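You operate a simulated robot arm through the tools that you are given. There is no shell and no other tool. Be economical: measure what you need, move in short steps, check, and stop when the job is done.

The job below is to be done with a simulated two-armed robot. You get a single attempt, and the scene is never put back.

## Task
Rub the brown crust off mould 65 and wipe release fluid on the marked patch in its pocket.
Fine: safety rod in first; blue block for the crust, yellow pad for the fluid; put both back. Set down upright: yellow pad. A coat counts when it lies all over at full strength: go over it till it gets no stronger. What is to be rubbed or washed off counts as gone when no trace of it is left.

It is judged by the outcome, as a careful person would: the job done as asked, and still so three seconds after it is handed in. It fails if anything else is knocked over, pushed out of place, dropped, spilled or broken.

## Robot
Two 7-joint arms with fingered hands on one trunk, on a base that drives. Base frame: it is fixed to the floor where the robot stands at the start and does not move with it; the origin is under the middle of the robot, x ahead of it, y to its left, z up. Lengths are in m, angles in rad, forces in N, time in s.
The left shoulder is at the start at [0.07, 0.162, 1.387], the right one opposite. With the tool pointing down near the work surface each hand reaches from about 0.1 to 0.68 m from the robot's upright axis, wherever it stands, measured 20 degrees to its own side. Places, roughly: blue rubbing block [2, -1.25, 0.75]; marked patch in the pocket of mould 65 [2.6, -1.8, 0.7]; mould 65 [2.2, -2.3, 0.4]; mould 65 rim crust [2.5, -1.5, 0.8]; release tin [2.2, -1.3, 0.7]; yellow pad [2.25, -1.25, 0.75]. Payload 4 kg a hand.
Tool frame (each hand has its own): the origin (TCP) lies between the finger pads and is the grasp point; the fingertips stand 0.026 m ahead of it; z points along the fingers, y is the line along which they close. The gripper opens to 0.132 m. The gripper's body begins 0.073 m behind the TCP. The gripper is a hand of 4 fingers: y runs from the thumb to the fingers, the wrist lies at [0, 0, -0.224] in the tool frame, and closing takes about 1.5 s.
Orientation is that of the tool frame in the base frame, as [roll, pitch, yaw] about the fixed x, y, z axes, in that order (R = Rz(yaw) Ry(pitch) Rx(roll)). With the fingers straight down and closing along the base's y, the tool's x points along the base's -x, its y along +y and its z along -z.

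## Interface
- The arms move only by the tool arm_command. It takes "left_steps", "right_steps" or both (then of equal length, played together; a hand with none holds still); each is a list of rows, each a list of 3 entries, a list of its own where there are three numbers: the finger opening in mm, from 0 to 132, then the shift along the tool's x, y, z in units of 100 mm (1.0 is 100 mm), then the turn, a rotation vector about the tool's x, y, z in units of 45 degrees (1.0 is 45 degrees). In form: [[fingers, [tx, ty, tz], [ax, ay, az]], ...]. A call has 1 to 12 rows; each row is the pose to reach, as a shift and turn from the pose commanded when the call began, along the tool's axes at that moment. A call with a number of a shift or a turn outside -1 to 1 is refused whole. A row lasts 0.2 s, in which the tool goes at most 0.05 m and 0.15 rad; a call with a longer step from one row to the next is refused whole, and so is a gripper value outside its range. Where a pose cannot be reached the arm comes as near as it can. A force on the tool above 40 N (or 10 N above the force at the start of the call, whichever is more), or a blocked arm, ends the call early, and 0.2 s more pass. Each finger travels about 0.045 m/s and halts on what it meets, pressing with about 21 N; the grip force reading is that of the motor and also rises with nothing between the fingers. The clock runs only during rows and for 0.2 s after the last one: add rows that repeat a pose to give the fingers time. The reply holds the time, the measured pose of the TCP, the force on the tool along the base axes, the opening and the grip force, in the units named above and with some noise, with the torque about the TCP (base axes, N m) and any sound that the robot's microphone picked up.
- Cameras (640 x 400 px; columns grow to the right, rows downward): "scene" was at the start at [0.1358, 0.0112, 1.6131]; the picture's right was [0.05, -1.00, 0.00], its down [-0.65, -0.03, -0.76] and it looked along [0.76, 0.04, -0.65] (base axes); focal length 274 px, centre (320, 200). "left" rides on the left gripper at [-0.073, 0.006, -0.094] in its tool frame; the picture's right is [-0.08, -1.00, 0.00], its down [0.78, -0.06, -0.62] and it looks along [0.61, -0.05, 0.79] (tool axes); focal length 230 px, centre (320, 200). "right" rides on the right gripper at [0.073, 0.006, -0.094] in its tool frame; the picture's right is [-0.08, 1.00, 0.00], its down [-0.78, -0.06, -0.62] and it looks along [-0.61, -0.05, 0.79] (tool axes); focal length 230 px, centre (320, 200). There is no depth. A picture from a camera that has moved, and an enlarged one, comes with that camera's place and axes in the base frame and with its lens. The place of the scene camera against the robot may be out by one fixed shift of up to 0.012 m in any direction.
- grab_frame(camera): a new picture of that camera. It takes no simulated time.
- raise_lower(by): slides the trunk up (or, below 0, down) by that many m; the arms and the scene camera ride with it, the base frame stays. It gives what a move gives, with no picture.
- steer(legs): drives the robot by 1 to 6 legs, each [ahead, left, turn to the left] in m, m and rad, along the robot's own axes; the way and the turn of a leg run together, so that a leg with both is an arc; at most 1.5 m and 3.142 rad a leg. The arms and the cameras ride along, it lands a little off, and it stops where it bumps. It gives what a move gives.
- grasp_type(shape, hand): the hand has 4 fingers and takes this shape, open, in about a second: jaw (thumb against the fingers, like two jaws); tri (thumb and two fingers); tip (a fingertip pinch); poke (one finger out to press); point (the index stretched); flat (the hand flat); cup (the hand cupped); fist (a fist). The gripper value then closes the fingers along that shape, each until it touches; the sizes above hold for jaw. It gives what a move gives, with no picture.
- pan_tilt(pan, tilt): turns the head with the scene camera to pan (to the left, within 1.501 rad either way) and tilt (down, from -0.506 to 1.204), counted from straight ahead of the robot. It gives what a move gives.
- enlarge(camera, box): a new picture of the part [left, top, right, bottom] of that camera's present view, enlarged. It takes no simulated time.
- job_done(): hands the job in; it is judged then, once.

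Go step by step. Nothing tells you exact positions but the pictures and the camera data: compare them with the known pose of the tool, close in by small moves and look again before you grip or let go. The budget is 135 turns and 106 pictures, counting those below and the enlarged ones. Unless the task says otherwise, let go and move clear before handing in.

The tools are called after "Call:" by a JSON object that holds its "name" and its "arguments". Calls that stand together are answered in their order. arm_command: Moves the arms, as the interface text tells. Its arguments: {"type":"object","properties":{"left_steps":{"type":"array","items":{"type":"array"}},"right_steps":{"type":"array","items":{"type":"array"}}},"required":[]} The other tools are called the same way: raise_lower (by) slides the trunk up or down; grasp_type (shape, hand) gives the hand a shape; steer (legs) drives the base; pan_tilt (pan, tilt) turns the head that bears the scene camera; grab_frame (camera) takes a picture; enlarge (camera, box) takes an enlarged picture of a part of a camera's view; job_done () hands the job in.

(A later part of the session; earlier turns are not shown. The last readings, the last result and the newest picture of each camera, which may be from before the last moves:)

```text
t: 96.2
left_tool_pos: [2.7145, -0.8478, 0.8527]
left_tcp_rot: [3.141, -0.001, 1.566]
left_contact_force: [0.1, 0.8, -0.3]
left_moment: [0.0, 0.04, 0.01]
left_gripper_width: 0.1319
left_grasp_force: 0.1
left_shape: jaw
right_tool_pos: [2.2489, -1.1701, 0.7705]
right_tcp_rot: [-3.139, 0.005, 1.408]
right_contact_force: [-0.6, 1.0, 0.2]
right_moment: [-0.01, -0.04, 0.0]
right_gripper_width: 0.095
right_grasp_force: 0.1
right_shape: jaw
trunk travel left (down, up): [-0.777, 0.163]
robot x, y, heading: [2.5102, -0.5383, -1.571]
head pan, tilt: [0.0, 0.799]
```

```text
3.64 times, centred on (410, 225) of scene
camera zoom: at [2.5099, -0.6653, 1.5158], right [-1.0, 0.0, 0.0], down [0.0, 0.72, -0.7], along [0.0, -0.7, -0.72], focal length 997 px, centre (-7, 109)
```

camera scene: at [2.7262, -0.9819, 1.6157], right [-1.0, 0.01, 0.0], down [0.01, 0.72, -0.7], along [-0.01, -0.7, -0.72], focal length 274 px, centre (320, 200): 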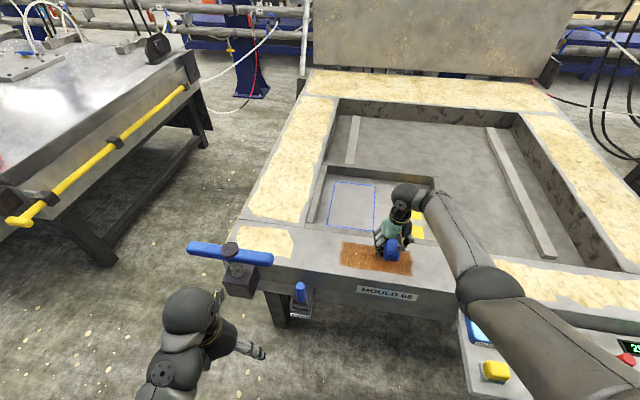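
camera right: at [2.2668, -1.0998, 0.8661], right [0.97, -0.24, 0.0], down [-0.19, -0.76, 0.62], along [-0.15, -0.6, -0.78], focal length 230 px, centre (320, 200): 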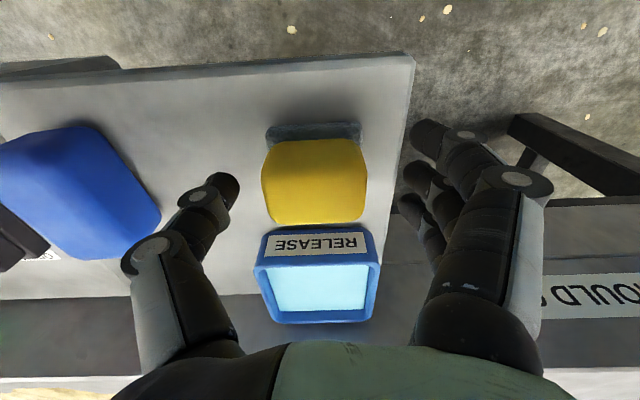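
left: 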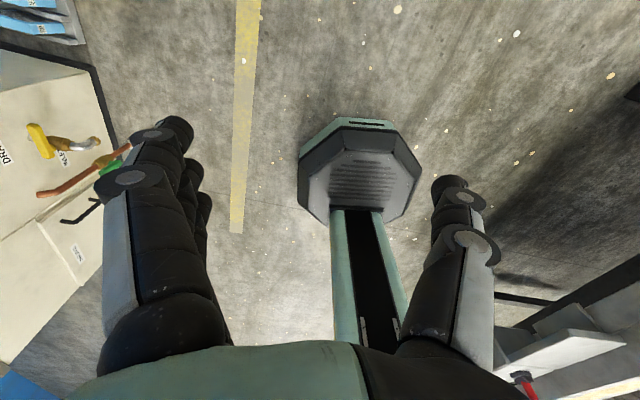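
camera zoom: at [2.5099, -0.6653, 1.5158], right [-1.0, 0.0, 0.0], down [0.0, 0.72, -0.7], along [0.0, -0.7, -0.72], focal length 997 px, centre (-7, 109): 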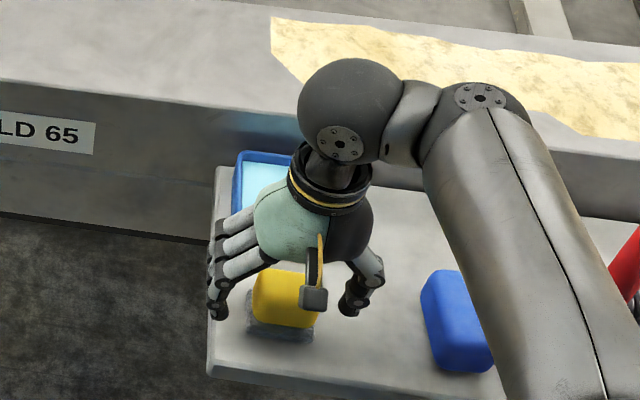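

Well centred. Closing on the yellow grip and lifting a little.

Call:
{"name": "arm_command", "arguments": {"right_steps": [[70, [0, 0, 0], [0, 0, 0]], [50, [0, 0, 0], [0, 0, 0]], [35, [0, 0, 0], [0, 0, 0]], [20, [0, 0, 0], [0, 0, 0]], [20, [0, 0, 0], [0, 0, 0]], [20, [0, 0, 0], [0, 0, 0]], [20, [0, 0, 0], [0, 0, 0]], [20, [0, 0, -0.3], [0, 0, 0]], [20, [0, 0, -0.7], [0, 0, 0]], [20, [0, 0, -0.8], [0, 0, 0]]]}}

Call:
{"name": "grab_frame", "arguments": {"camera": "right"}}

Call:
{"name": "enlarge", "arguments": {"camera": "scene", "box": [340, 170, 480, 280]}}

```text
t: 98.4
left_tool_pos: [2.7152, -0.848, 0.8523]
left_tcp_rot: [3.14, -0.001, 1.568]
left_contact_force: [0.3, -0.8, 0.6]
left_moment: [-0.02, -0.04, 0.01]
left_gripper_width: 0.1319
left_grasp_force: 0.0
left_shape: jaw
right_tool_pos: [2.2484, -1.1686, 0.8522]
right_tcp_rot: [-3.14, 0.007, 1.409]
right_contact_force: [-0.3, -0.6, -0.4]
right_moment: [0.0, -0.02, 0.0]
right_gripper_width: 0.0496
right_grasp_force: 21.3
right_shape: jaw
trunk travel left (down, up): [-0.777, 0.163]
robot x, y, heading: [2.5091, -0.5434, -1.571]
head pan, tilt: [0.0, 0.799]
```

```text
51 pictures are left
camera right: at [2.2663, -1.0981, 0.9465], right [0.97, -0.24, 0.0], down [-0.18, -0.76, 0.62], along [-0.15, -0.6, -0.78], focal length 230 px, centre (320, 200)
```

right: 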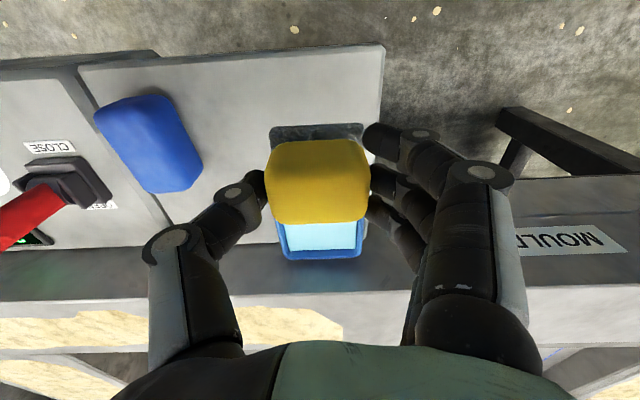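

```text
3.64 times, centred on (410, 225) of scene
camera zoom: at [2.5099, -0.6647, 1.5158], right [-1.0, 0.0, 0.0], down [0.0, 0.72, -0.7], along [0.0, -0.7, -0.72], focal length 997 px, centre (-7, 109)
```

zoom: 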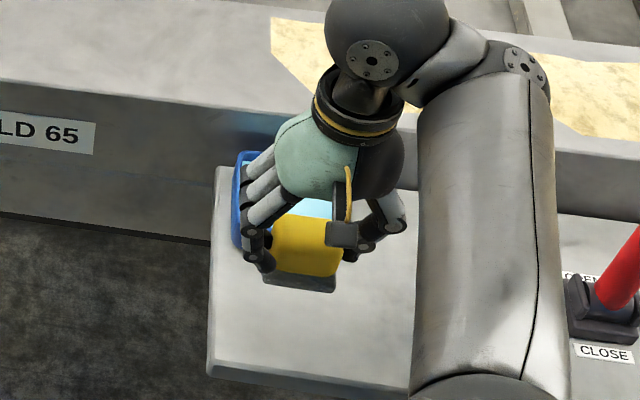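

The pad is held level. The tin's fluid is centred at about [2.225, -1.278]; I drive ahead 0.11 and check before dipping.

Call:
{"name": "steer", "arguments": {"legs": [[0.109, 0, 0]]}}

Call:
{"name": "arm_command", "arguments": {"right_steps": [[20, [-0.04, -0.23, 0], [0, 0, 0]], [20, [-0.04, -0.23, 0], [0, 0, 0]]]}}

Call:
{"name": "grab_frame", "arguments": {"camera": "right"}}

Call:
{"name": "enlarge", "arguments": {"camera": "scene", "box": [340, 170, 480, 280]}}

```text
t: 99.6
left_tool_pos: [2.7147, -0.9557, 0.8519]
left_tcp_rot: [-3.141, 0.001, 1.566]
left_contact_force: [0.5, -0.7, -0.6]
left_moment: [0.03, -0.01, 0.01]
left_gripper_width: 0.1319
left_grasp_force: 0.0
left_shape: jaw
right_tool_pos: [2.2484, -1.2757, 0.8524]
right_tcp_rot: [-3.14, 0.008, 1.411]
right_contact_force: [-0.4, -0.6, -0.1]
right_moment: [-0.05, -0.01, 0.02]
right_gripper_width: 0.0496
right_grasp_force: 21.4
right_shape: jaw
trunk travel left (down, up): [-0.777, 0.163]
robot x, y, heading: [2.5108, -0.6492, -1.572]
head pan, tilt: [0.0, 0.799]
```

```text
t: 100.2
left_tool_pos: [2.7148, -0.9546, 0.8513]
left_tcp_rot: [-3.141, -0.001, 1.568]
left_contact_force: [-0.1, -0.1, 0.1]
left_moment: [0.03, 0.01, -0.01]
left_gripper_width: 0.1318
left_grasp_force: 0.0
left_shape: jaw
right_tool_pos: [2.2261, -1.2758, 0.8527]
right_tcp_rot: [-3.139, 0.005, 1.407]
right_contact_force: [0.6, -0.2, -0.3]
right_moment: [0.01, -0.01, 0.03]
right_gripper_width: 0.0493
right_grasp_force: 20.7
right_shape: jaw
trunk travel left (down, up): [-0.777, 0.163]
robot x, y, heading: [2.508, -0.6461, -1.57]
head pan, tilt: [0.0, 0.799]
```

```text
49 pictures are left
camera right: at [2.2443, -1.2063, 0.9463], right [0.97, -0.24, 0.0], down [-0.18, -0.76, 0.62], along [-0.15, -0.6, -0.78], focal length 230 px, centre (320, 200)
```

right: 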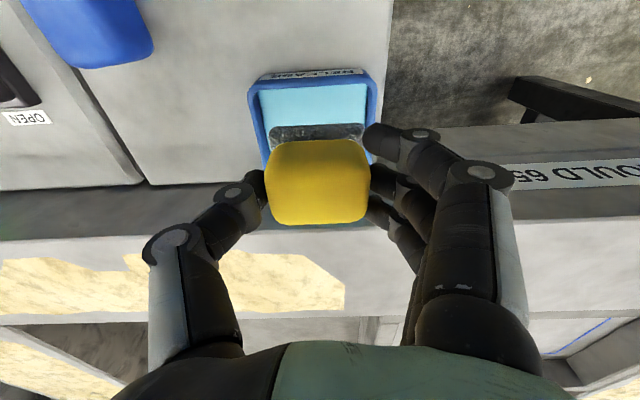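

```text
3.64 times, centred on (410, 225) of scene
camera zoom: at [2.5109, -0.7728, 1.5158], right [-1.0, 0.0, 0.0], down [0.0, 0.72, -0.7], along [0.0, -0.7, -0.72], focal length 997 px, centre (-7, 109)
```

zoom: 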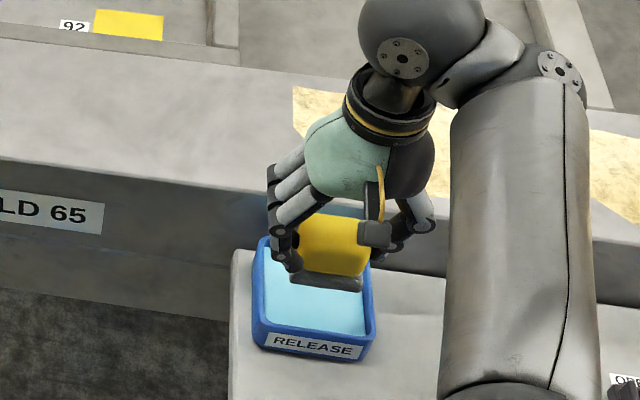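

The pad is centred over the tin. Dipping gently.

Call:
{"name": "arm_command", "arguments": {"right_steps": [[20, [0, 0, 0.2], [0, 0, 0]], [20, [0, 0, 0.4], [0, 0, 0]], [20, [0, 0, 0.5], [0, 0, 0]], [20, [0, 0, 0.55], [0, 0, 0]], [20, [0, 0, 0.55], [0, 0, 0]]]}}

Call:
{"name": "grab_frame", "arguments": {"camera": "right"}}

Call:
{"name": "enlarge", "arguments": {"camera": "scene", "box": [340, 170, 480, 280]}}

```text
t: 101.4
left_tool_pos: [2.7159, -0.9536, 0.8527]
left_tcp_rot: [-3.139, 0.001, 1.568]
left_contact_force: [-0.6, 0.5, -0.5]
left_moment: [-0.05, 0.01, 0.04]
left_gripper_width: 0.132
left_grasp_force: 0.0
left_shape: jaw
right_tool_pos: [2.226, -1.2751, 0.8008]
right_tcp_rot: [-3.141, 0.011, 1.408]
right_contact_force: [0.5, 0.1, 17.8]
right_moment: [0.01, -0.12, 0.06]
right_gripper_width: 0.0497
right_grasp_force: 21.4
right_shape: jaw
trunk travel left (down, up): [-0.777, 0.163]
robot x, y, heading: [2.5121, -0.649, -1.574]
head pan, tilt: [0.0, 0.799]
```

```text
47 pictures are left
camera right: at [2.244, -1.2052, 0.8946], right [0.97, -0.24, 0.0], down [-0.18, -0.76, 0.63], along [-0.15, -0.61, -0.78], focal length 230 px, centre (320, 200)
```

right: 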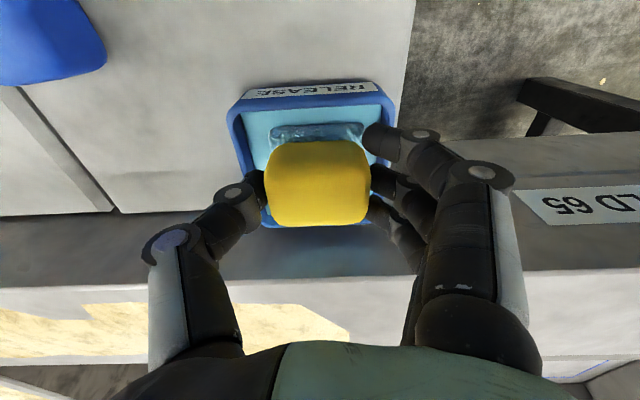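

```text
3.64 times, centred on (410, 225) of scene
camera zoom: at [2.5117, -0.7688, 1.5164], right [-1.0, 0.0, 0.0], down [0.0, 0.72, -0.7], along [0.0, -0.7, -0.72], focal length 997 px, centre (-7, 109)
```

zoom: 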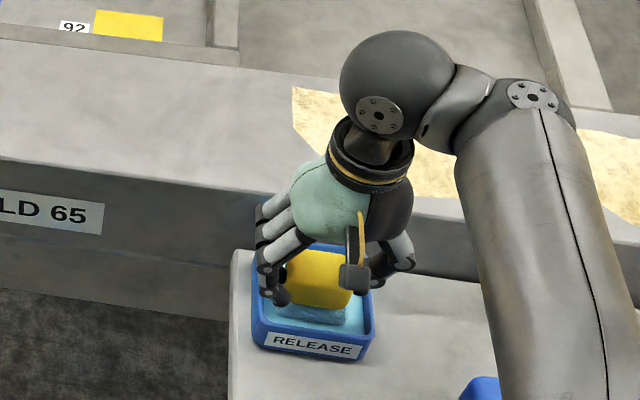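

The pad is wetted (the felt turned bluish). The patch's corners triangulate to about (2.50,-1.66), (2.69,-1.69), (2.64,-1.97), (2.46,-1.94) on a floor at z about 0.73. I'll lift, tuck the left hand back, and turn the base about 0.4 rad left so the right arm reaches deep into the mould.

Call:
{"name": "arm_command", "arguments": {"right_steps": [[20, [0, 0, -0.1], [0, 0, 0]], [20, [0, 0, -0.4], [0, 0, 0]], [20, [0, 0, -0.8], [0, 0, 0]], [20, [0, 0, -1], [0, 0, 0]]], "left_steps": [[132, [0.2, 0, 0], [0, 0, 0]], [132, [0.6, 0, 0], [0, 0, 0]], [132, [1, 0, 0], [0, 0, 0]], [132, [1, 0, 0], [0, 0, 0]]]}}

Call:
{"name": "steer", "arguments": {"legs": [[0, 0, 0.4]]}}

Call:
{"name": "grab_frame", "arguments": {"camera": "scene"}}

Call:
{"name": "grab_frame", "arguments": {"camera": "right"}}

```text
t: 102.4
left_tool_pos: [2.7118, -0.8838, 0.8532]
left_tcp_rot: [3.141, 0.001, 1.568]
left_contact_force: [0.3, 0.7, 1.2]
left_moment: [-0.02, -0.04, -0.04]
left_gripper_width: 0.1319
left_grasp_force: 0.1
left_shape: jaw
left hand out of reach, approached as far as the arm can: row 3, 4
right_tool_pos: [2.2224, -1.2741, 0.8995]
right_tcp_rot: [3.141, 0.006, 1.411]
right_contact_force: [-0.5, -0.3, -0.7]
right_moment: [-0.02, -0.04, 0.01]
right_gripper_width: 0.0496
right_grasp_force: 21.0
right_shape: jaw
trunk travel left (down, up): [-0.777, 0.163]
robot x, y, heading: [2.509, -0.6496, -1.577]
head pan, tilt: [0.0, 0.799]
```

```text
t: 104.0
left_tool_pos: [2.7901, -0.7875, 0.8517]
left_tcp_rot: [-3.141, -0.001, 1.964]
left_contact_force: [-0.4, 1.0, 1.1]
left_moment: [0.0, 0.04, 0.01]
left_gripper_width: 0.1321
left_grasp_force: 0.1
left_shape: jaw
right_tool_pos: [2.4881, -1.3369, 0.8973]
right_tcp_rot: [-3.139, 0.008, 1.805]
right_contact_force: [1.0, -0.3, -1.2]
right_moment: [-0.02, 0.01, -0.02]
right_gripper_width: 0.0498
right_grasp_force: 21.1
right_shape: jaw
trunk travel left (down, up): [-0.777, 0.163]
robot x, y, heading: [2.5077, -0.6466, -1.181]
head pan, tilt: [0.0, 0.799]
```

```text
45 pictures are left
camera scene: at [2.5605, -0.762, 1.5158], right [-0.92, -0.38, 0.0], down [-0.27, 0.66, -0.7], along [0.27, -0.64, -0.72], focal length 274 px, centre (320, 200)
```

scene: 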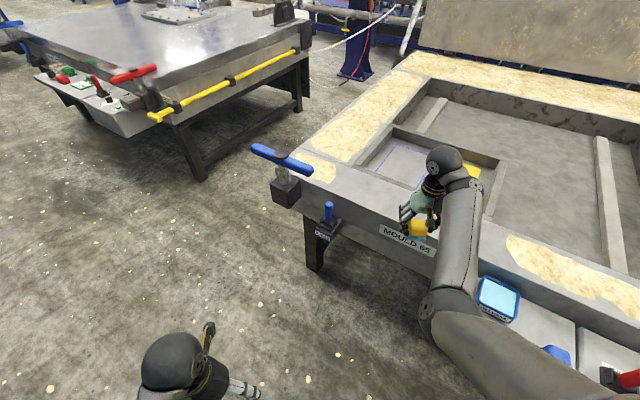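

```text
44 pictures are left
camera right: at [2.478, -1.2653, 0.9917], right [0.99, 0.16, 0.0], down [0.12, -0.77, 0.62], along [0.1, -0.61, -0.78], focal length 230 px, centre (320, 200)
```

right: 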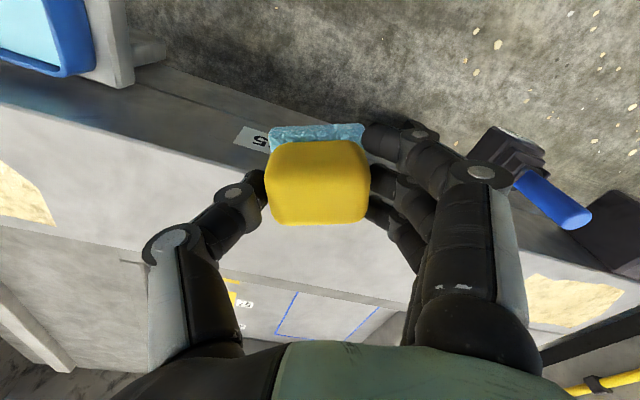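

The pad carries fluid. Now I drive in so the pad is over the pocket's front part, and turn the hand to align with the patch.

Call:
{"name": "steer", "arguments": {"legs": [[0.322, -0.165, 0]]}}

Call:
{"name": "arm_command", "arguments": {"right_steps": [[20, [0, 0, 0], [0, 0, 0.17]], [20, [0, 0, 0], [0, 0, 0.34]], [20, [0, 0, 0], [0, 0, 0.5]], [20, [0, 0, 0], [0, 0, 0.5]]]}}

Call:
{"name": "grab_frame", "arguments": {"camera": "right"}}

Call:
{"name": "grab_frame", "arguments": {"camera": "scene"}}

```text
t: 106.3
left_tool_pos: [2.764, -1.1485, 0.8526]
left_tcp_rot: [-3.141, -0.002, 1.965]
left_contact_force: [-0.3, -1.1, 0.3]
left_moment: [0.01, 0.01, -0.02]
left_gripper_width: 0.1317
left_grasp_force: 0.1
left_shape: jaw
right_tool_pos: [2.4627, -1.6998, 0.8971]
right_tcp_rot: [-3.14, 0.006, 1.808]
right_contact_force: [0.3, 0.4, -1.4]
right_moment: [-0.01, -0.02, -0.02]
right_gripper_width: 0.0494
right_grasp_force: 20.7
right_shape: jaw
trunk travel left (down, up): [-0.777, 0.163]
robot x, y, heading: [2.4834, -1.0102, -1.176]
head pan, tilt: [0.0, 0.799]
```

```text
t: 107.3
left_tool_pos: [2.7618, -1.1491, 0.8526]
left_tcp_rot: [3.141, -0.002, 1.965]
left_contact_force: [-0.7, 0.4, -0.4]
left_moment: [-0.03, -0.03, 0.0]
left_gripper_width: 0.1317
left_grasp_force: 0.0
left_shape: jaw
right_tool_pos: [2.4641, -1.6999, 0.8966]
right_tcp_rot: [3.14, 0.006, 1.413]
right_contact_force: [-1.0, 0.0, -0.8]
right_moment: [0.01, -0.01, -0.03]
right_gripper_width: 0.0495
right_grasp_force: 21.3
right_shape: jaw
trunk travel left (down, up): [-0.777, 0.163]
robot x, y, heading: [2.4804, -1.0098, -1.172]
head pan, tilt: [0.0, 0.799]
```

```text
43 pictures are left
camera right: at [2.4809, -1.6292, 0.9916], right [0.97, -0.23, 0.0], down [-0.18, -0.76, 0.62], along [-0.14, -0.61, -0.78], focal length 230 px, centre (320, 200)
```

right: 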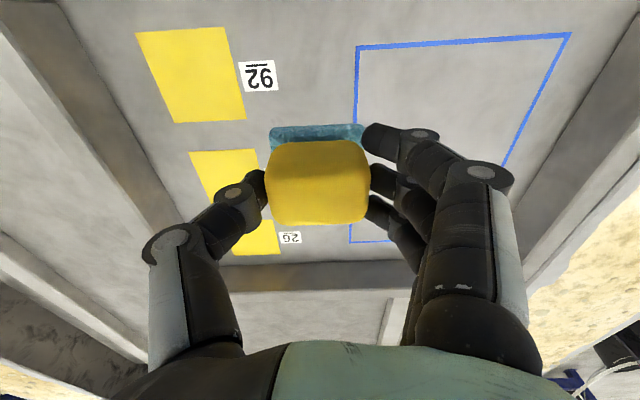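

```text
42 pictures are left
camera scene: at [2.533, -1.1246, 1.5159], right [-0.92, -0.39, 0.0], down [-0.28, 0.66, -0.7], along [0.27, -0.64, -0.72], focal length 274 px, centre (320, 200)
```

scene: 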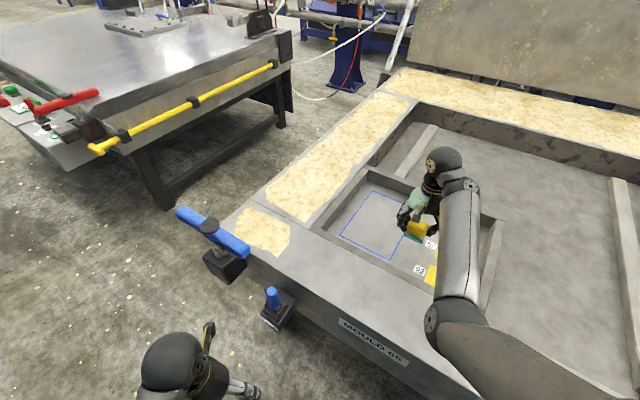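

The whole patch is visible now. I lower the trunk a bit and move the pad over the patch's front-right corner.

Call:
{"name": "raise_lower", "arguments": {"by": -0.08}}

Call:
{"name": "arm_command", "arguments": {"right_steps": [[20, [0.15, 0.35, 0], [0, 0, 0]], [20, [0.25, 0.6, 0.1], [0, 0, 0]], [20, [0.25, 0.6, 0.2], [0, 0, 0]], [20, [0.25, 0.6, 0.25], [0, 0, 0]], [20, [0.25, 0.6, 0.3], [0, 0, 0]]]}}

Call:
{"name": "grab_frame", "arguments": {"camera": "scene"}}

Call:
{"name": "grab_frame", "arguments": {"camera": "right"}}

```text
t: 108.5
left_tool_pos: [2.7617, -1.1495, 0.7704]
left_tcp_rot: [-3.14, -0.002, 1.966]
left_contact_force: [-0.3, -0.1, 0.0]
left_moment: [-0.01, 0.01, -0.01]
left_gripper_width: 0.1319
left_grasp_force: 0.1
left_shape: jaw
right_tool_pos: [2.4623, -1.6994, 0.8176]
right_tcp_rot: [3.14, 0.007, 1.416]
right_contact_force: [0.3, 0.1, -0.7]
right_moment: [-0.01, 0.01, 0.03]
right_gripper_width: 0.0495
right_grasp_force: 20.7
right_shape: jaw
trunk travel left (down, up): [-0.697, 0.243]
robot x, y, heading: [2.4797, -1.014, -1.175]
head pan, tilt: [0.0, 0.799]
```

```text
t: 109.7
left_tool_pos: [2.7613, -1.1483, 0.7731]
left_tcp_rot: [-3.141, -0.002, 1.964]
left_contact_force: [-0.5, -0.9, 0.3]
left_moment: [0.0, -0.01, -0.02]
left_gripper_width: 0.1316
left_grasp_force: 0.1
left_shape: jaw
right_tool_pos: [2.5255, -1.6852, 0.7917]
right_tcp_rot: [3.138, 0.012, 1.413]
right_contact_force: [-0.4, -0.5, 13.3]
right_moment: [-0.02, 0.02, 0.0]
right_gripper_width: 0.0498
right_grasp_force: 20.9
right_shape: jaw
trunk travel left (down, up): [-0.697, 0.243]
robot x, y, heading: [2.4831, -1.0104, -1.176]
head pan, tilt: [0.0, 0.799]
```

```text
41 pictures are left
camera scene: at [2.5325, -1.1226, 1.4364], right [-0.92, -0.39, 0.0], down [-0.28, 0.66, -0.7], along [0.27, -0.64, -0.72], focal length 274 px, centre (320, 200)
```

scene: 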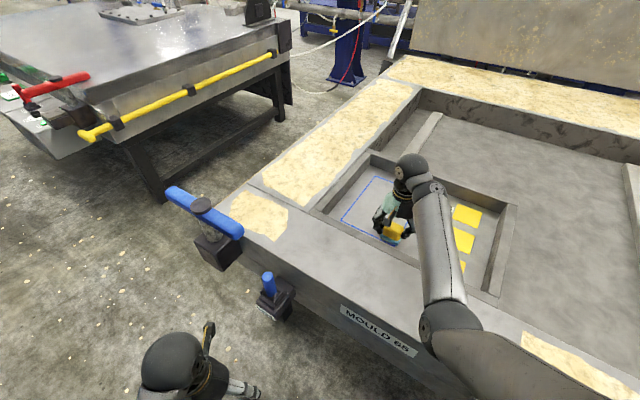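

```text
40 pictures are left
camera right: at [2.5437, -1.6138, 0.8848], right [0.97, -0.23, 0.0], down [-0.18, -0.76, 0.63], along [-0.14, -0.61, -0.78], focal length 230 px, centre (320, 200)
```

right: 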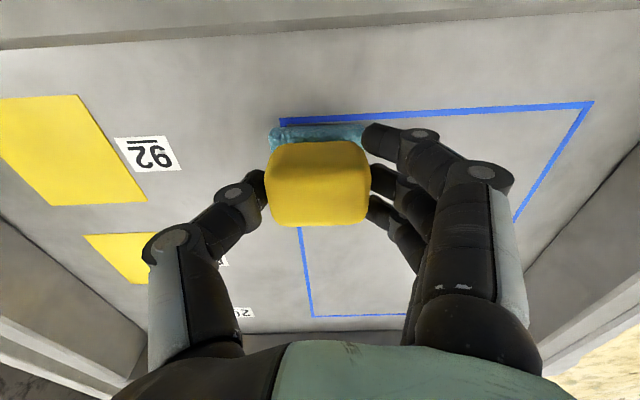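

Light contact at TCP z about 0.792, with the pad on the patch's front-right corner. Now the first wiping strokes.

Call:
{"name": "arm_command", "arguments": {"right_steps": [[20, [0.06, 0, 0], [0, 0, 0]], [20, [0.06, 0.4, 0], [0, 0, 0]], [20, [0.06, 0.8, 0], [0, 0, 0]], [20, [0.06, 1, 0], [0, 0, 0]], [20, [-0.25, 1, 0], [0, 0, 0]], [20, [-0.25, 0.6, 0], [0, 0, 0]], [20, [-0.25, 0.2, 0], [0, 0, 0]], [20, [-0.25, 0, 0], [0, 0, 0]], [20, [-0.55, 0, 0], [0, 0, 0]], [20, [-0.55, 0.4, 0], [0, 0, 0]], [20, [-0.55, 0.8, 0], [0, 0, 0]], [20, [-0.55, 1, 0], [0, 0, 0]]]}}

Call:
{"name": "grab_frame", "arguments": {"camera": "right"}}

Call:
{"name": "enlarge", "arguments": {"camera": "scene", "box": [310, 140, 490, 270]}}

```text
t: 112.3
left_tool_pos: [2.7612, -1.1486, 0.7721]
left_tcp_rot: [3.14, -0.001, 1.966]
left_contact_force: [0.0, 0.4, -0.4]
left_moment: [-0.02, 0.03, 0.02]
left_gripper_width: 0.1319
left_grasp_force: 0.1
left_shape: jaw
right_tool_pos: [2.6149, -1.7546, 0.7905]
right_tcp_rot: [3.14, 0.009, 1.414]
right_contact_force: [-2.7, 0.6, 8.0]
right_moment: [-0.08, 0.03, -0.02]
right_gripper_width: 0.0488
right_grasp_force: 20.9
right_shape: jaw
trunk travel left (down, up): [-0.697, 0.243]
robot x, y, heading: [2.4822, -1.0109, -1.178]
head pan, tilt: [0.0, 0.799]
```

```text
39 pictures are left
camera right: at [2.6334, -1.6834, 0.884], right [0.97, -0.23, 0.0], down [-0.18, -0.76, 0.62], along [-0.14, -0.61, -0.78], focal length 230 px, centre (320, 200)
```

right: 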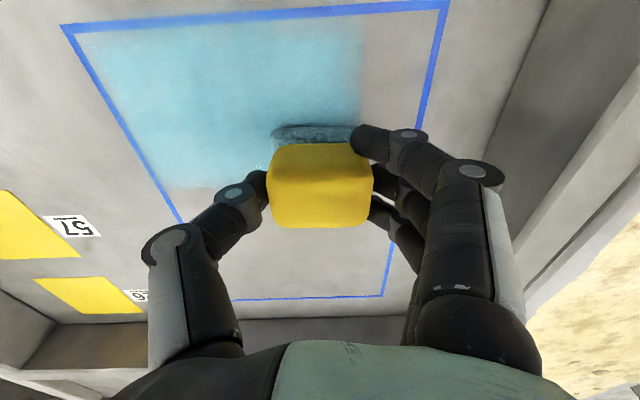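

```text
3.08 times, centred on (400, 205) of scene
camera zoom: at [2.5323, -1.1233, 1.4359], right [-0.92, -0.38, 0.0], down [-0.28, 0.66, -0.7], along [0.27, -0.64, -0.72], focal length 843 px, centre (74, 185)
```

zoom: 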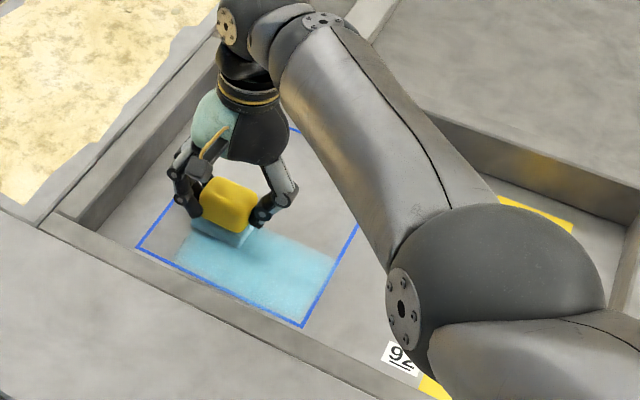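

The coat is going on. I continue with the left strip and the next lane.

Call:
{"name": "arm_command", "arguments": {"right_steps": [[20, [0, 0.3, 0], [0, 0, 0]], [20, [0, 0.48, 0], [0, 0, 0]], [20, [0.3, 0.48, 0], [0, 0, 0]], [20, [0.6, 0.48, 0], [0, 0, 0]], [20, [0.64, 0.48, 0], [0, 0, 0]], [20, [0.3, 0.48, 0], [0, 0, 0]], [20, [0, 0.48, 0], [0, 0, 0]], [20, [-0.3, 0.48, 0], [0, 0, 0]], [20, [-0.3, 0.1, 0], [0, 0, 0]], [20, [-0.3, -0.3, 0], [0, 0, 0]], [20, [-0.3, -0.7, 0], [0, 0, 0]], [20, [-0.3, -1, 0], [0, 0, 0]]]}}

Call:
{"name": "grab_frame", "arguments": {"camera": "right"}}

Call:
{"name": "enlarge", "arguments": {"camera": "scene", "box": [310, 140, 490, 270]}}

```text
t: 114.9
left_tool_pos: [2.7621, -1.1487, 0.7712]
left_tcp_rot: [3.14, -0.003, 1.968]
left_contact_force: [0.6, 0.0, -0.2]
left_moment: [0.02, 0.02, -0.02]
left_gripper_width: 0.1318
left_grasp_force: 0.1
left_shape: jaw
right_tool_pos: [2.5125, -1.7688, 0.7884]
right_tcp_rot: [-3.141, 0.009, 1.414]
right_contact_force: [0.7, 0.6, 1.5]
right_moment: [0.04, 0.0, 0.0]
right_gripper_width: 0.047
right_grasp_force: 21.3
right_shape: jaw
right hand out of reach, approached as far as the arm can: row 1, 2, 7, 8, 9
trunk travel left (down, up): [-0.697, 0.243]
robot x, y, heading: [2.4834, -1.0116, -1.181]
head pan, tilt: [0.0, 0.799]
```

```text
37 pictures are left
camera right: at [2.5298, -1.6984, 0.8819], right [0.97, -0.23, 0.0], down [-0.18, -0.76, 0.62], along [-0.14, -0.61, -0.78], focal length 230 px, centre (320, 200)
```

right: 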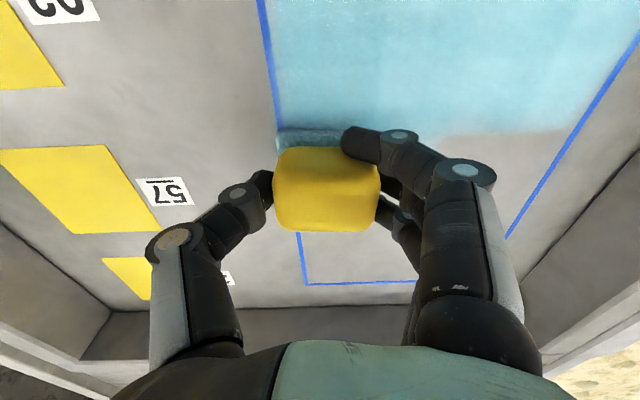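

```text
3.08 times, centred on (400, 205) of scene
camera zoom: at [2.5325, -1.1246, 1.4359], right [-0.92, -0.39, 0.0], down [-0.28, 0.66, -0.7], along [0.27, -0.64, -0.72], focal length 843 px, centre (74, 185)
```

zoom: 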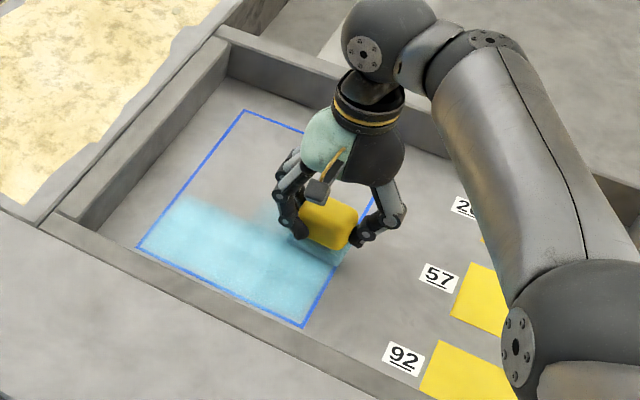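

Front half is coated; further back is at the edge of reach. I'll lift the pad, raise the left hand clear of the eject lever and T-handle, then lower the trunk and drive in a bit more.

Call:
{"name": "arm_command", "arguments": {"right_steps": [[20, [0, 0, -0.4], [0, 0, 0]], [20, [0, 0, -0.8], [0, 0, 0]], [20, [0, 0, -1], [0, 0, 0]], [20, [0, 0, -1], [0, 0, 0]]], "left_steps": [[60, [0, 0, -0.4], [0, 0, 0]], [40, [0, 0, -0.8], [0, 0, 0]], [20, [0, 0, -1], [0, 0, 0]], [20, [0, 0, -1], [0, 0, 0]]]}}

Call:
{"name": "arm_command", "arguments": {"right_steps": [[20, [0, 0, -0.2], [0, 0, 0]], [20, [0.3, 0, -0.5], [0, 0, 0]], [20, [0.5, 0, -0.6], [0, 0, 0]], [20, [0.5, 0, -0.6], [0, 0, 0]]], "left_steps": [[20, [0, 0, -0.4], [0, 0, 0]], [20, [0, 0, -0.8], [0, 0, 0]], [20, [0, 0, -1], [0, 0, 0]], [20, [0, 0, -1], [0, 0, 0]]]}}

Call:
{"name": "arm_command", "arguments": {"left_steps": [[20, [0, 0, -0.4], [0, 0, 0]], [20, [0, 0, -0.8], [0, 0, 0]], [20, [0, 0, -1], [0, 0, 0]], [20, [0, 0, -1], [0, 0, 0]]]}}

Call:
{"name": "grab_frame", "arguments": {"camera": "scene"}}

Call:
{"name": "grab_frame", "arguments": {"camera": "right"}}

```text
t: 115.9
left_tool_pos: [2.7712, -1.1733, 0.7946]
left_tcp_rot: [3.14, -0.004, 1.964]
left_contact_force: [0.3, 0.0, -2.0]
left_moment: [0.04, 0.03, -0.01]
left_gripper_width: 0.0472
left_grasp_force: 0.0
left_shape: jaw
left hand out of reach, approached as far as the arm can: row 1, 2, 3, 4
right_tool_pos: [2.5109, -1.7698, 0.8875]
right_tcp_rot: [-3.141, 0.005, 1.415]
right_contact_force: [0.0, 0.0, -0.8]
right_moment: [-0.01, 0.0, 0.01]
right_gripper_width: 0.0473
right_grasp_force: 20.9
right_shape: jaw
trunk travel left (down, up): [-0.697, 0.243]
robot x, y, heading: [2.4829, -1.0119, -1.178]
head pan, tilt: [0.0, 0.799]
```

```text
t: 116.9
left_tool_pos: [2.7711, -1.1717, 0.7945]
left_tcp_rot: [3.141, -0.003, 1.965]
left_contact_force: [-0.7, 0.3, 0.5]
left_moment: [0.01, 0.0, 0.01]
left_gripper_width: 0.0205
left_grasp_force: 0.0
left_shape: jaw
left hand out of reach, approached as far as the arm can: row 1, 2, 3, 4
right_tool_pos: [2.5152, -1.7527, 0.9229]
right_tcp_rot: [3.14, 0.009, 1.416]
right_contact_force: [-0.4, -0.9, -0.3]
right_moment: [0.01, 0.03, 0.03]
right_gripper_width: 0.047
right_grasp_force: 20.7
right_shape: jaw
right hand out of reach, approached as far as the arm can: row 2, 3, 4
trunk travel left (down, up): [-0.697, 0.243]
robot x, y, heading: [2.4853, -1.006, -1.174]
head pan, tilt: [0.0, 0.799]
```

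```text
t: 117.9
left_tool_pos: [2.7713, -1.1715, 0.7947]
left_tcp_rot: [3.14, -0.002, 1.966]
left_contact_force: [-0.8, 0.1, 0.2]
left_moment: [0.02, -0.02, -0.01]
left_gripper_width: 0.0209
left_grasp_force: 0.0
left_shape: jaw
left hand out of reach, approached as far as the arm can: row 1, 2, 3, 4
right_tool_pos: [2.5136, -1.7539, 0.9229]
right_tcp_rot: [3.139, 0.007, 1.413]
right_contact_force: [-0.3, 0.4, -0.7]
right_moment: [0.0, 0.0, -0.04]
right_gripper_width: 0.0469
right_grasp_force: 20.6
right_shape: jaw
trunk travel left (down, up): [-0.697, 0.243]
robot x, y, heading: [2.482, -1.0118, -1.172]
head pan, tilt: [0.0, 0.799]
```

```text
35 pictures are left
camera scene: at [2.5329, -1.1248, 1.4359], right [-0.92, -0.39, 0.0], down [-0.28, 0.66, -0.7], along [0.27, -0.64, -0.72], focal length 274 px, centre (320, 200)
```

scene: 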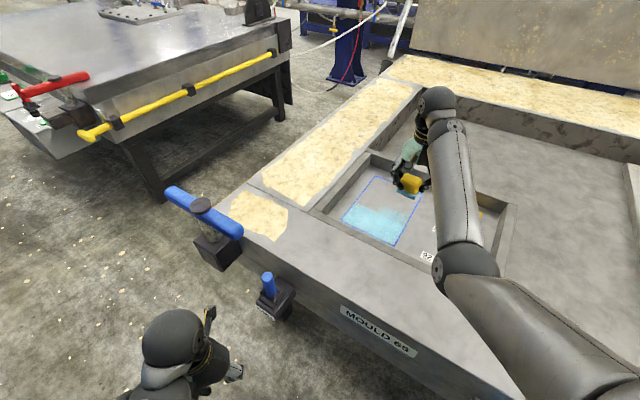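

```text
34 pictures are left
camera right: at [2.5324, -1.6823, 1.0167], right [0.97, -0.23, 0.0], down [-0.18, -0.76, 0.62], along [-0.14, -0.61, -0.78], focal length 230 px, centre (320, 200)
```

right: 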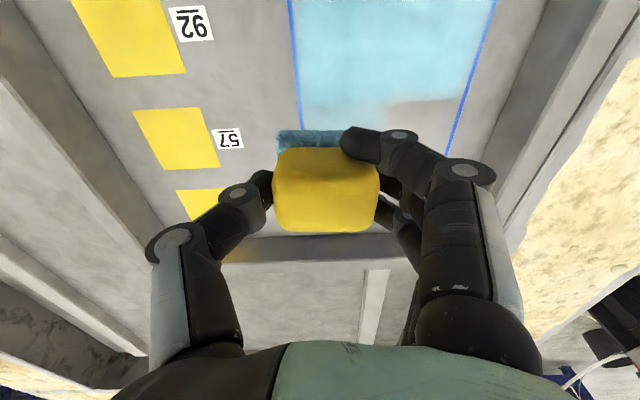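

The left arm can't rise where it is. Turning the base a further 0.5 rad swings it away from the mould's front fittings and brings the right shoulder nearer, so I'll do that after shifting the right hand over.

Call:
{"name": "arm_command", "arguments": {"right_steps": [[20, [0, -0.4, 0], [0, 0, 0]], [20, [0, -0.8, 0], [0, 0, 0]], [20, [0, -1, 0], [0, 0, 0]]]}}

Call:
{"name": "steer", "arguments": {"legs": [[0, 0, 0.5]]}}

Call:
{"name": "grab_frame", "arguments": {"camera": "scene"}}

```text
t: 118.7
left_tool_pos: [2.7698, -1.1727, 0.7951]
left_tcp_rot: [3.14, -0.003, 1.966]
left_contact_force: [-1.2, -1.0, -1.1]
left_moment: [0.01, -0.02, -0.02]
left_gripper_width: 0.0205
left_grasp_force: 0.2
left_shape: jaw
right_tool_pos: [2.434, -1.7416, 0.8823]
right_tcp_rot: [3.139, 0.01, 1.416]
right_contact_force: [0.0, 0.0, 0.0]
right_moment: [0.01, 0.01, 0.02]
right_gripper_width: 0.0467
right_grasp_force: 21.1
right_shape: jaw
right hand out of reach, approached as far as the arm can: row 1, 2, 3
trunk travel left (down, up): [-0.697, 0.243]
robot x, y, heading: [2.484, -1.009, -1.18]
head pan, tilt: [0.0, 0.799]
```

```text
t: 120.5
left_tool_pos: [2.8138, -1.0122, 0.7943]
left_tcp_rot: [3.141, -0.001, 2.471]
left_contact_force: [-0.8, -0.9, 0.6]
left_moment: [-0.02, 0.0, 0.02]
left_gripper_width: 0.0208
left_grasp_force: 0.0
left_shape: jaw
right_tool_pos: [2.7942, -1.6734, 0.8809]
right_tcp_rot: [3.141, 0.005, 1.919]
right_contact_force: [0.4, 0.2, -1.4]
right_moment: [0.01, 0.0, 0.02]
right_gripper_width: 0.0469
right_grasp_force: 21.1
right_shape: jaw
trunk travel left (down, up): [-0.697, 0.243]
robot x, y, heading: [2.4816, -1.0146, -0.673]
head pan, tilt: [0.0, 0.799]
```

```text
33 pictures are left
camera scene: at [2.5851, -1.0854, 1.4358], right [-0.62, -0.78, 0.0], down [-0.56, 0.45, -0.7], along [0.55, -0.43, -0.72], focal length 274 px, centre (320, 200)
```

scene: 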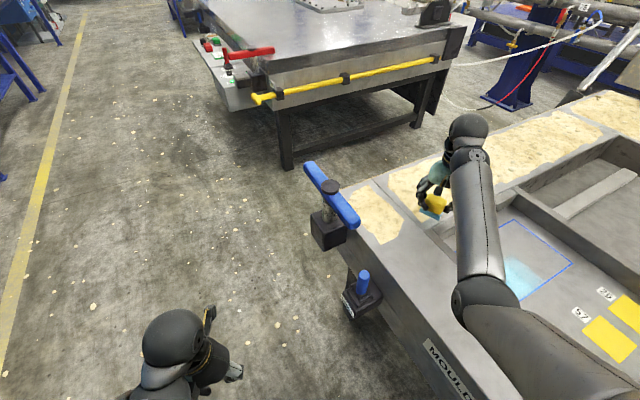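

Clear. I drive in a little, turn the hand back into line with the patch and bring the pad over its back half.

Call:
{"name": "steer", "arguments": {"legs": [[0.09, -0.082, 0]]}}

Call:
{"name": "arm_command", "arguments": {"right_steps": [[20, [0, -0.15, 0], [0, 0, 0.17]], [20, [0, -0.4, 0], [0, 0, 0.34]], [20, [0, -0.65, 0], [0, 0, 0.5]], [20, [0, -0.9, 0], [0, 0, 0.64]], [20, [0, -0.9, 0], [0, 0, 0.64]]]}}

Call:
{"name": "arm_command", "arguments": {"right_steps": [[20, [-0.1, -0.3, 0], [0, 0, 0]], [20, [-0.2, -0.6, 0], [0, 0, 0]], [20, [-0.25, -0.9, 0], [0, 0, 0]], [20, [-0.25, -0.9, 0], [0, 0, 0]]]}}

Call:
{"name": "grab_frame", "arguments": {"camera": "right"}}

Call:
{"name": "grab_frame", "arguments": {"camera": "scene"}}

```text
t: 121.8
left_tool_pos: [2.8336, -1.1321, 0.7932]
left_tcp_rot: [3.141, -0.004, 2.466]
left_contact_force: [0.0, 0.6, 0.1]
left_moment: [0.0, -0.01, 0.01]
left_gripper_width: 0.0204
left_grasp_force: 0.1
left_shape: jaw
right_tool_pos: [2.8134, -1.7926, 0.8799]
right_tcp_rot: [3.139, 0.007, 1.915]
right_contact_force: [-0.5, 0.3, -1.8]
right_moment: [0.01, -0.01, 0.04]
right_gripper_width: 0.0469
right_grasp_force: 20.9
right_shape: jaw
trunk travel left (down, up): [-0.697, 0.243]
robot x, y, heading: [2.5026, -1.129, -0.673]
head pan, tilt: [0.0, 0.799]
```

```text
t: 123.0
left_tool_pos: [2.8336, -1.1317, 0.7942]
left_tcp_rot: [-3.141, 0.0, 2.466]
left_contact_force: [0.4, -0.2, -0.2]
left_moment: [-0.02, 0.0, -0.01]
left_gripper_width: 0.0206
left_grasp_force: 0.0
left_shape: jaw
right_tool_pos: [2.7397, -1.8182, 0.8576]
right_tcp_rot: [3.135, 0.006, 1.41]
right_contact_force: [0.6, -0.7, 0.1]
right_moment: [-0.01, 0.02, 0.02]
right_gripper_width: 0.0467
right_grasp_force: 20.8
right_shape: jaw
right hand out of reach, approached as far as the arm can: row 1, 2, 3, 4, 5
trunk travel left (down, up): [-0.697, 0.243]
robot x, y, heading: [2.4997, -1.131, -0.674]
head pan, tilt: [0.0, 0.799]
```

```text
t: 124.0
left_tool_pos: [2.8337, -1.1308, 0.7949]
left_tcp_rot: [-3.14, -0.001, 2.466]
left_contact_force: [0.0, -0.6, 0.2]
left_moment: [-0.04, 0.03, -0.03]
left_gripper_width: 0.0204
left_grasp_force: 0.2
left_shape: jaw
right_tool_pos: [2.6703, -1.8201, 0.8298]
right_tcp_rot: [3.136, 0.007, 1.412]
right_contact_force: [0.3, -0.1, -0.6]
right_moment: [0.02, -0.01, -0.04]
right_gripper_width: 0.0476
right_grasp_force: 20.9
right_shape: jaw
right hand out of reach, approached as far as the arm can: row 1, 2, 3, 4
trunk travel left (down, up): [-0.697, 0.243]
robot x, y, heading: [2.5023, -1.1298, -0.672]
head pan, tilt: [0.0, 0.799]
```

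```text
32 pictures are left
camera right: at [2.6889, -1.748, 0.9241], right [0.97, -0.23, 0.01], down [-0.19, -0.76, 0.62], along [-0.14, -0.61, -0.78], focal length 230 px, centre (320, 200)
```

right: 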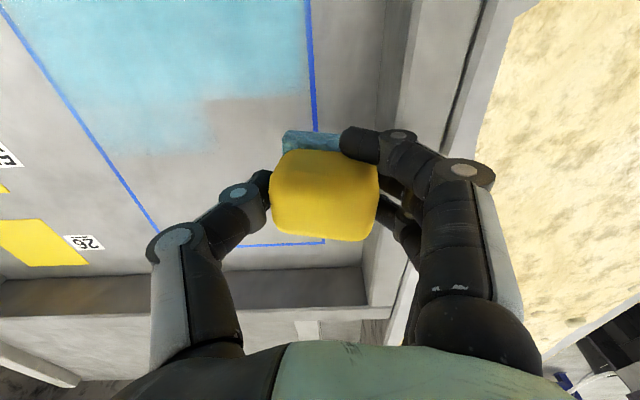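

```text
31 pictures are left
camera scene: at [2.6052, -1.2031, 1.4359], right [-0.63, -0.78, 0.0], down [-0.56, 0.45, -0.7], along [0.54, -0.44, -0.72], focal length 274 px, centre (320, 200)
```

scene: 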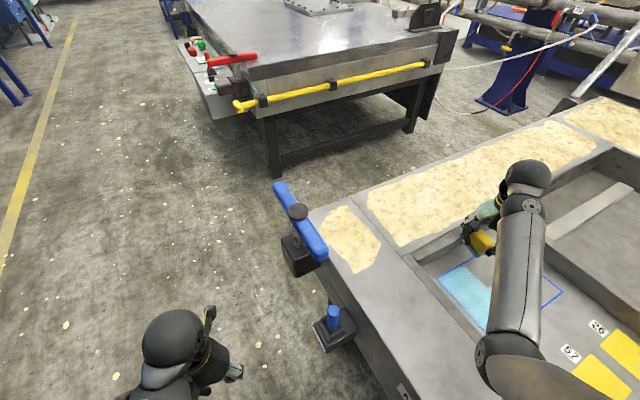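

Reported "out of reach" seems tied to the high commanded height. I'll lower toward the floor near the patch's left side and see whether the arm tracks properly.

Call:
{"name": "arm_command", "arguments": {"right_steps": [[20, [0, -0.2, 0.3], [0, 0, 0]], [20, [0, -0.3, 0.6], [0, 0, 0]], [20, [0, -0.3, 0.9], [0, 0, 0]], [20, [0, -0.3, 1], [0, 0, 0]]]}}

```text
t: 124.7
left_tool_pos: [2.8329, -1.1289, 0.7946]
left_tcp_rot: [-3.139, 0.001, 2.465]
left_contact_force: [0.6, -1.5, -0.6]
left_moment: [0.04, 0.02, 0.03]
left_gripper_width: 0.0205
left_grasp_force: 0.0
left_shape: jaw
right_tool_pos: [2.6468, -1.8168, 0.7763]
right_tcp_rot: [3.124, 0.026, 1.414]
right_contact_force: [0.1, 8.8, 22.6]
right_moment: [0.12, -0.17, 0.08]
right_gripper_width: 0.0475
right_grasp_force: 21.1
right_shape: jaw
trunk travel left (down, up): [-0.697, 0.243]
robot x, y, heading: [2.5037, -1.1247, -0.677]
head pan, tilt: [0.0, 0.799]
stopped in row 3 (right hand): the force on the tool passed its limit at 58 N (the readings are from after the stop); the commanded pose is now the measured one
```

Call:
{"name": "grab_frame", "arguments": {"camera": "right"}}

Call:
{"name": "enlarge", "arguments": {"camera": "scene", "box": [400, 170, 580, 320]}}

```text
30 pictures are left
camera right: at [2.6623, -1.7443, 0.8678], right [0.97, -0.23, 0.02], down [-0.19, -0.75, 0.64], along [-0.13, -0.62, -0.77], focal length 230 px, centre (320, 200)
```

right: 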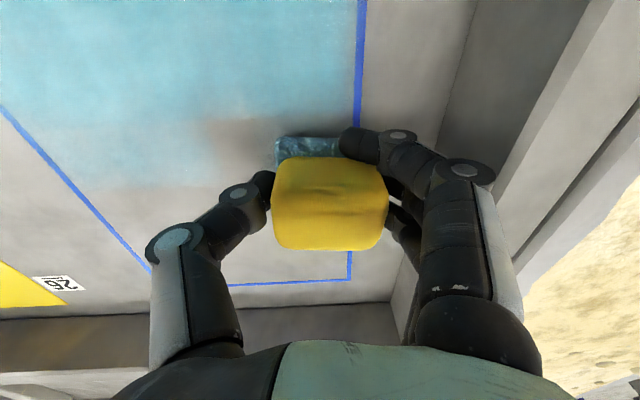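

```text
2.67 times, centred on (490, 245) of scene
camera zoom: at [2.6046, -1.2001, 1.4364], right [-0.62, -0.78, 0.0], down [-0.56, 0.45, -0.7], along [0.54, -0.44, -0.72], focal length 731 px, centre (-133, 80)
```

zoom: 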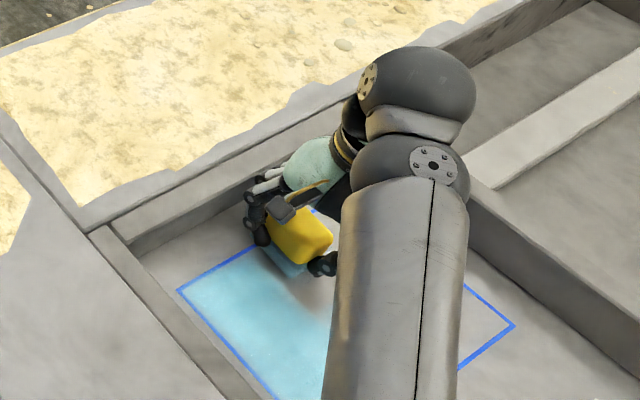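

The pad was pushed up about 1 cm in the grip but is still held and flat enough. I'll ease the pressure and wipe the left and back part with light contact.

Call:
{"name": "arm_command", "arguments": {"right_steps": [[20, [0, 0, -0.03], [0, 0, 0]], [20, [0.3, 0, -0.03], [0, 0, 0]], [20, [0, 0, -0.03], [0, 0, 0]], [20, [-0.4, 0, -0.03], [0, 0, 0]], [20, [-0.8, 0, -0.03], [0, 0, 0]], [20, [-1, 0, -0.03], [0, 0, 0]], [20, [-1, -0.4, -0.03], [0, 0, 0]], [20, [-1, -0.8, -0.03], [0, 0, 0]], [20, [-0.7, -1, -0.03], [0, 0, 0]], [20, [-0.7, -0.6, -0.03], [0, 0, 0]], [20, [-0.7, -0.2, -0.03], [0, 0, 0]], [20, [-0.4, -0.1, -0.03], [0, 0, 0]]]}}

Call:
{"name": "grab_frame", "arguments": {"camera": "right"}}

```text
t: 127.3
left_tool_pos: [2.833, -1.1286, 0.7936]
left_tcp_rot: [-3.14, -0.001, 2.467]
left_contact_force: [0.0, 1.2, -1.1]
left_moment: [0.01, 0.02, -0.01]
left_gripper_width: 0.0202
left_grasp_force: 0.1
left_shape: jaw
right_tool_pos: [2.6298, -1.855, 0.7757]
right_tcp_rot: [3.124, 0.025, 1.414]
right_contact_force: [-2.5, -4.3, 13.5]
right_moment: [-0.16, 0.02, -0.06]
right_gripper_width: 0.047
right_grasp_force: 20.9
right_shape: jaw
trunk travel left (down, up): [-0.697, 0.243]
robot x, y, heading: [2.5026, -1.1292, -0.68]
head pan, tilt: [0.0, 0.799]
```

```text
28 pictures are left
camera right: at [2.6461, -1.7824, 0.8683], right [0.97, -0.23, 0.02], down [-0.19, -0.75, 0.63], along [-0.13, -0.62, -0.77], focal length 230 px, centre (320, 200)
```

right: 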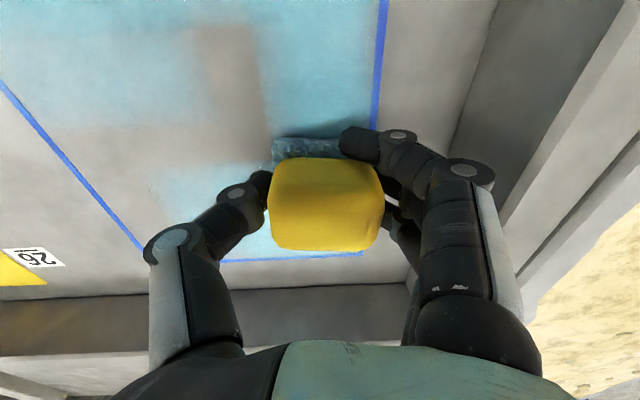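

Working well. Next strokes: the middle gap.

Call:
{"name": "arm_command", "arguments": {"right_steps": [[20, [0.4, -0.25, 0], [0, 0, 0]], [20, [0.8, -0.45, 0], [0, 0, 0]], [20, [0.4, -0.45, 0], [0, 0, 0]], [20, [0, -0.45, 0], [0, 0, 0]], [20, [-0.4, -0.45, 0], [0, 0, 0]], [20, [-0.4, -0.8, 0], [0, 0, 0]], [20, [0, -0.8, 0], [0, 0, 0]], [20, [0.4, -0.8, 0], [0, 0, 0]], [20, [0.8, -0.8, 0], [0, 0, 0]], [20, [0.8, -1, 0], [0, 0, 0]], [20, [0.4, -1, 0], [0, 0, 0]], [20, [0.1, -1, 0], [0, 0, 0]]]}}

Call:
{"name": "arm_command", "arguments": {"right_steps": [[20, [0, -0.3, 0], [0, 0, 0]], [20, [0.4, -0.3, 0], [0, 0, 0]], [20, [0.6, -0.3, 0], [0, 0, 0]], [20, [0.2, -0.33, 0], [0, 0, 0]], [20, [-0.2, -0.33, 0], [0, 0, 0]], [20, [-0.6, -0.33, 0], [0, 0, 0]], [20, [-0.95, -0.33, 0], [0, 0, 0]], [20, [-1, 0.1, 0], [0, 0, 0]], [20, [-1, 0.5, 0], [0, 0, 0]], [20, [-1, 0.9, 0], [0, 0, 0]], [20, [-0.7, 0.5, 0], [0, 0, 0]], [20, [-0.6, 0.1, 0], [0, 0, 0]]]}}

Call:
{"name": "grab_frame", "arguments": {"camera": "right"}}

```text
t: 129.9
left_tool_pos: [2.8338, -1.1292, 0.7944]
left_tcp_rot: [-3.137, 0.001, 2.465]
left_contact_force: [-0.7, 0.4, 0.1]
left_moment: [0.0, -0.03, -0.01]
left_gripper_width: 0.0202
left_grasp_force: 0.0
left_shape: jaw
right_tool_pos: [2.5305, -1.8289, 0.7762]
right_tcp_rot: [3.126, 0.022, 1.411]
right_contact_force: [0.3, 6.0, 18.9]
right_moment: [-0.06, -0.34, 0.13]
right_gripper_width: 0.0472
right_grasp_force: 21.1
right_shape: jaw
trunk travel left (down, up): [-0.697, 0.243]
robot x, y, heading: [2.5003, -1.1292, -0.675]
head pan, tilt: [0.0, 0.799]
```

```text
t: 132.5
left_tool_pos: [2.8339, -1.1293, 0.7939]
left_tcp_rot: [-3.139, -0.002, 2.466]
left_contact_force: [0.1, -0.1, 0.0]
left_moment: [0.01, -0.02, 0.0]
left_gripper_width: 0.0207
left_grasp_force: 0.1
left_shape: jaw
right_tool_pos: [2.5326, -1.8917, 0.7745]
right_tcp_rot: [3.124, 0.023, 1.413]
right_contact_force: [3.7, -0.6, 13.4]
right_moment: [-0.08, -0.32, -0.01]
right_gripper_width: 0.0465
right_grasp_force: 20.8
right_shape: jaw
trunk travel left (down, up): [-0.697, 0.243]
robot x, y, heading: [2.4999, -1.1254, -0.673]
head pan, tilt: [0.0, 0.799]
```

```text
27 pictures are left
camera right: at [2.5494, -1.8189, 0.8678], right [0.97, -0.23, 0.02], down [-0.19, -0.75, 0.63], along [-0.13, -0.62, -0.77], focal length 230 px, centre (320, 200)
```

right: 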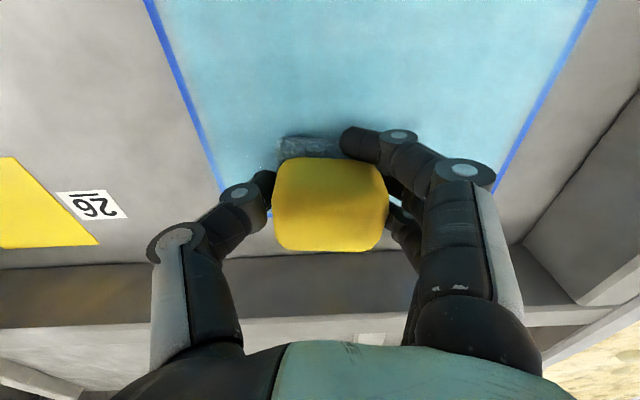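

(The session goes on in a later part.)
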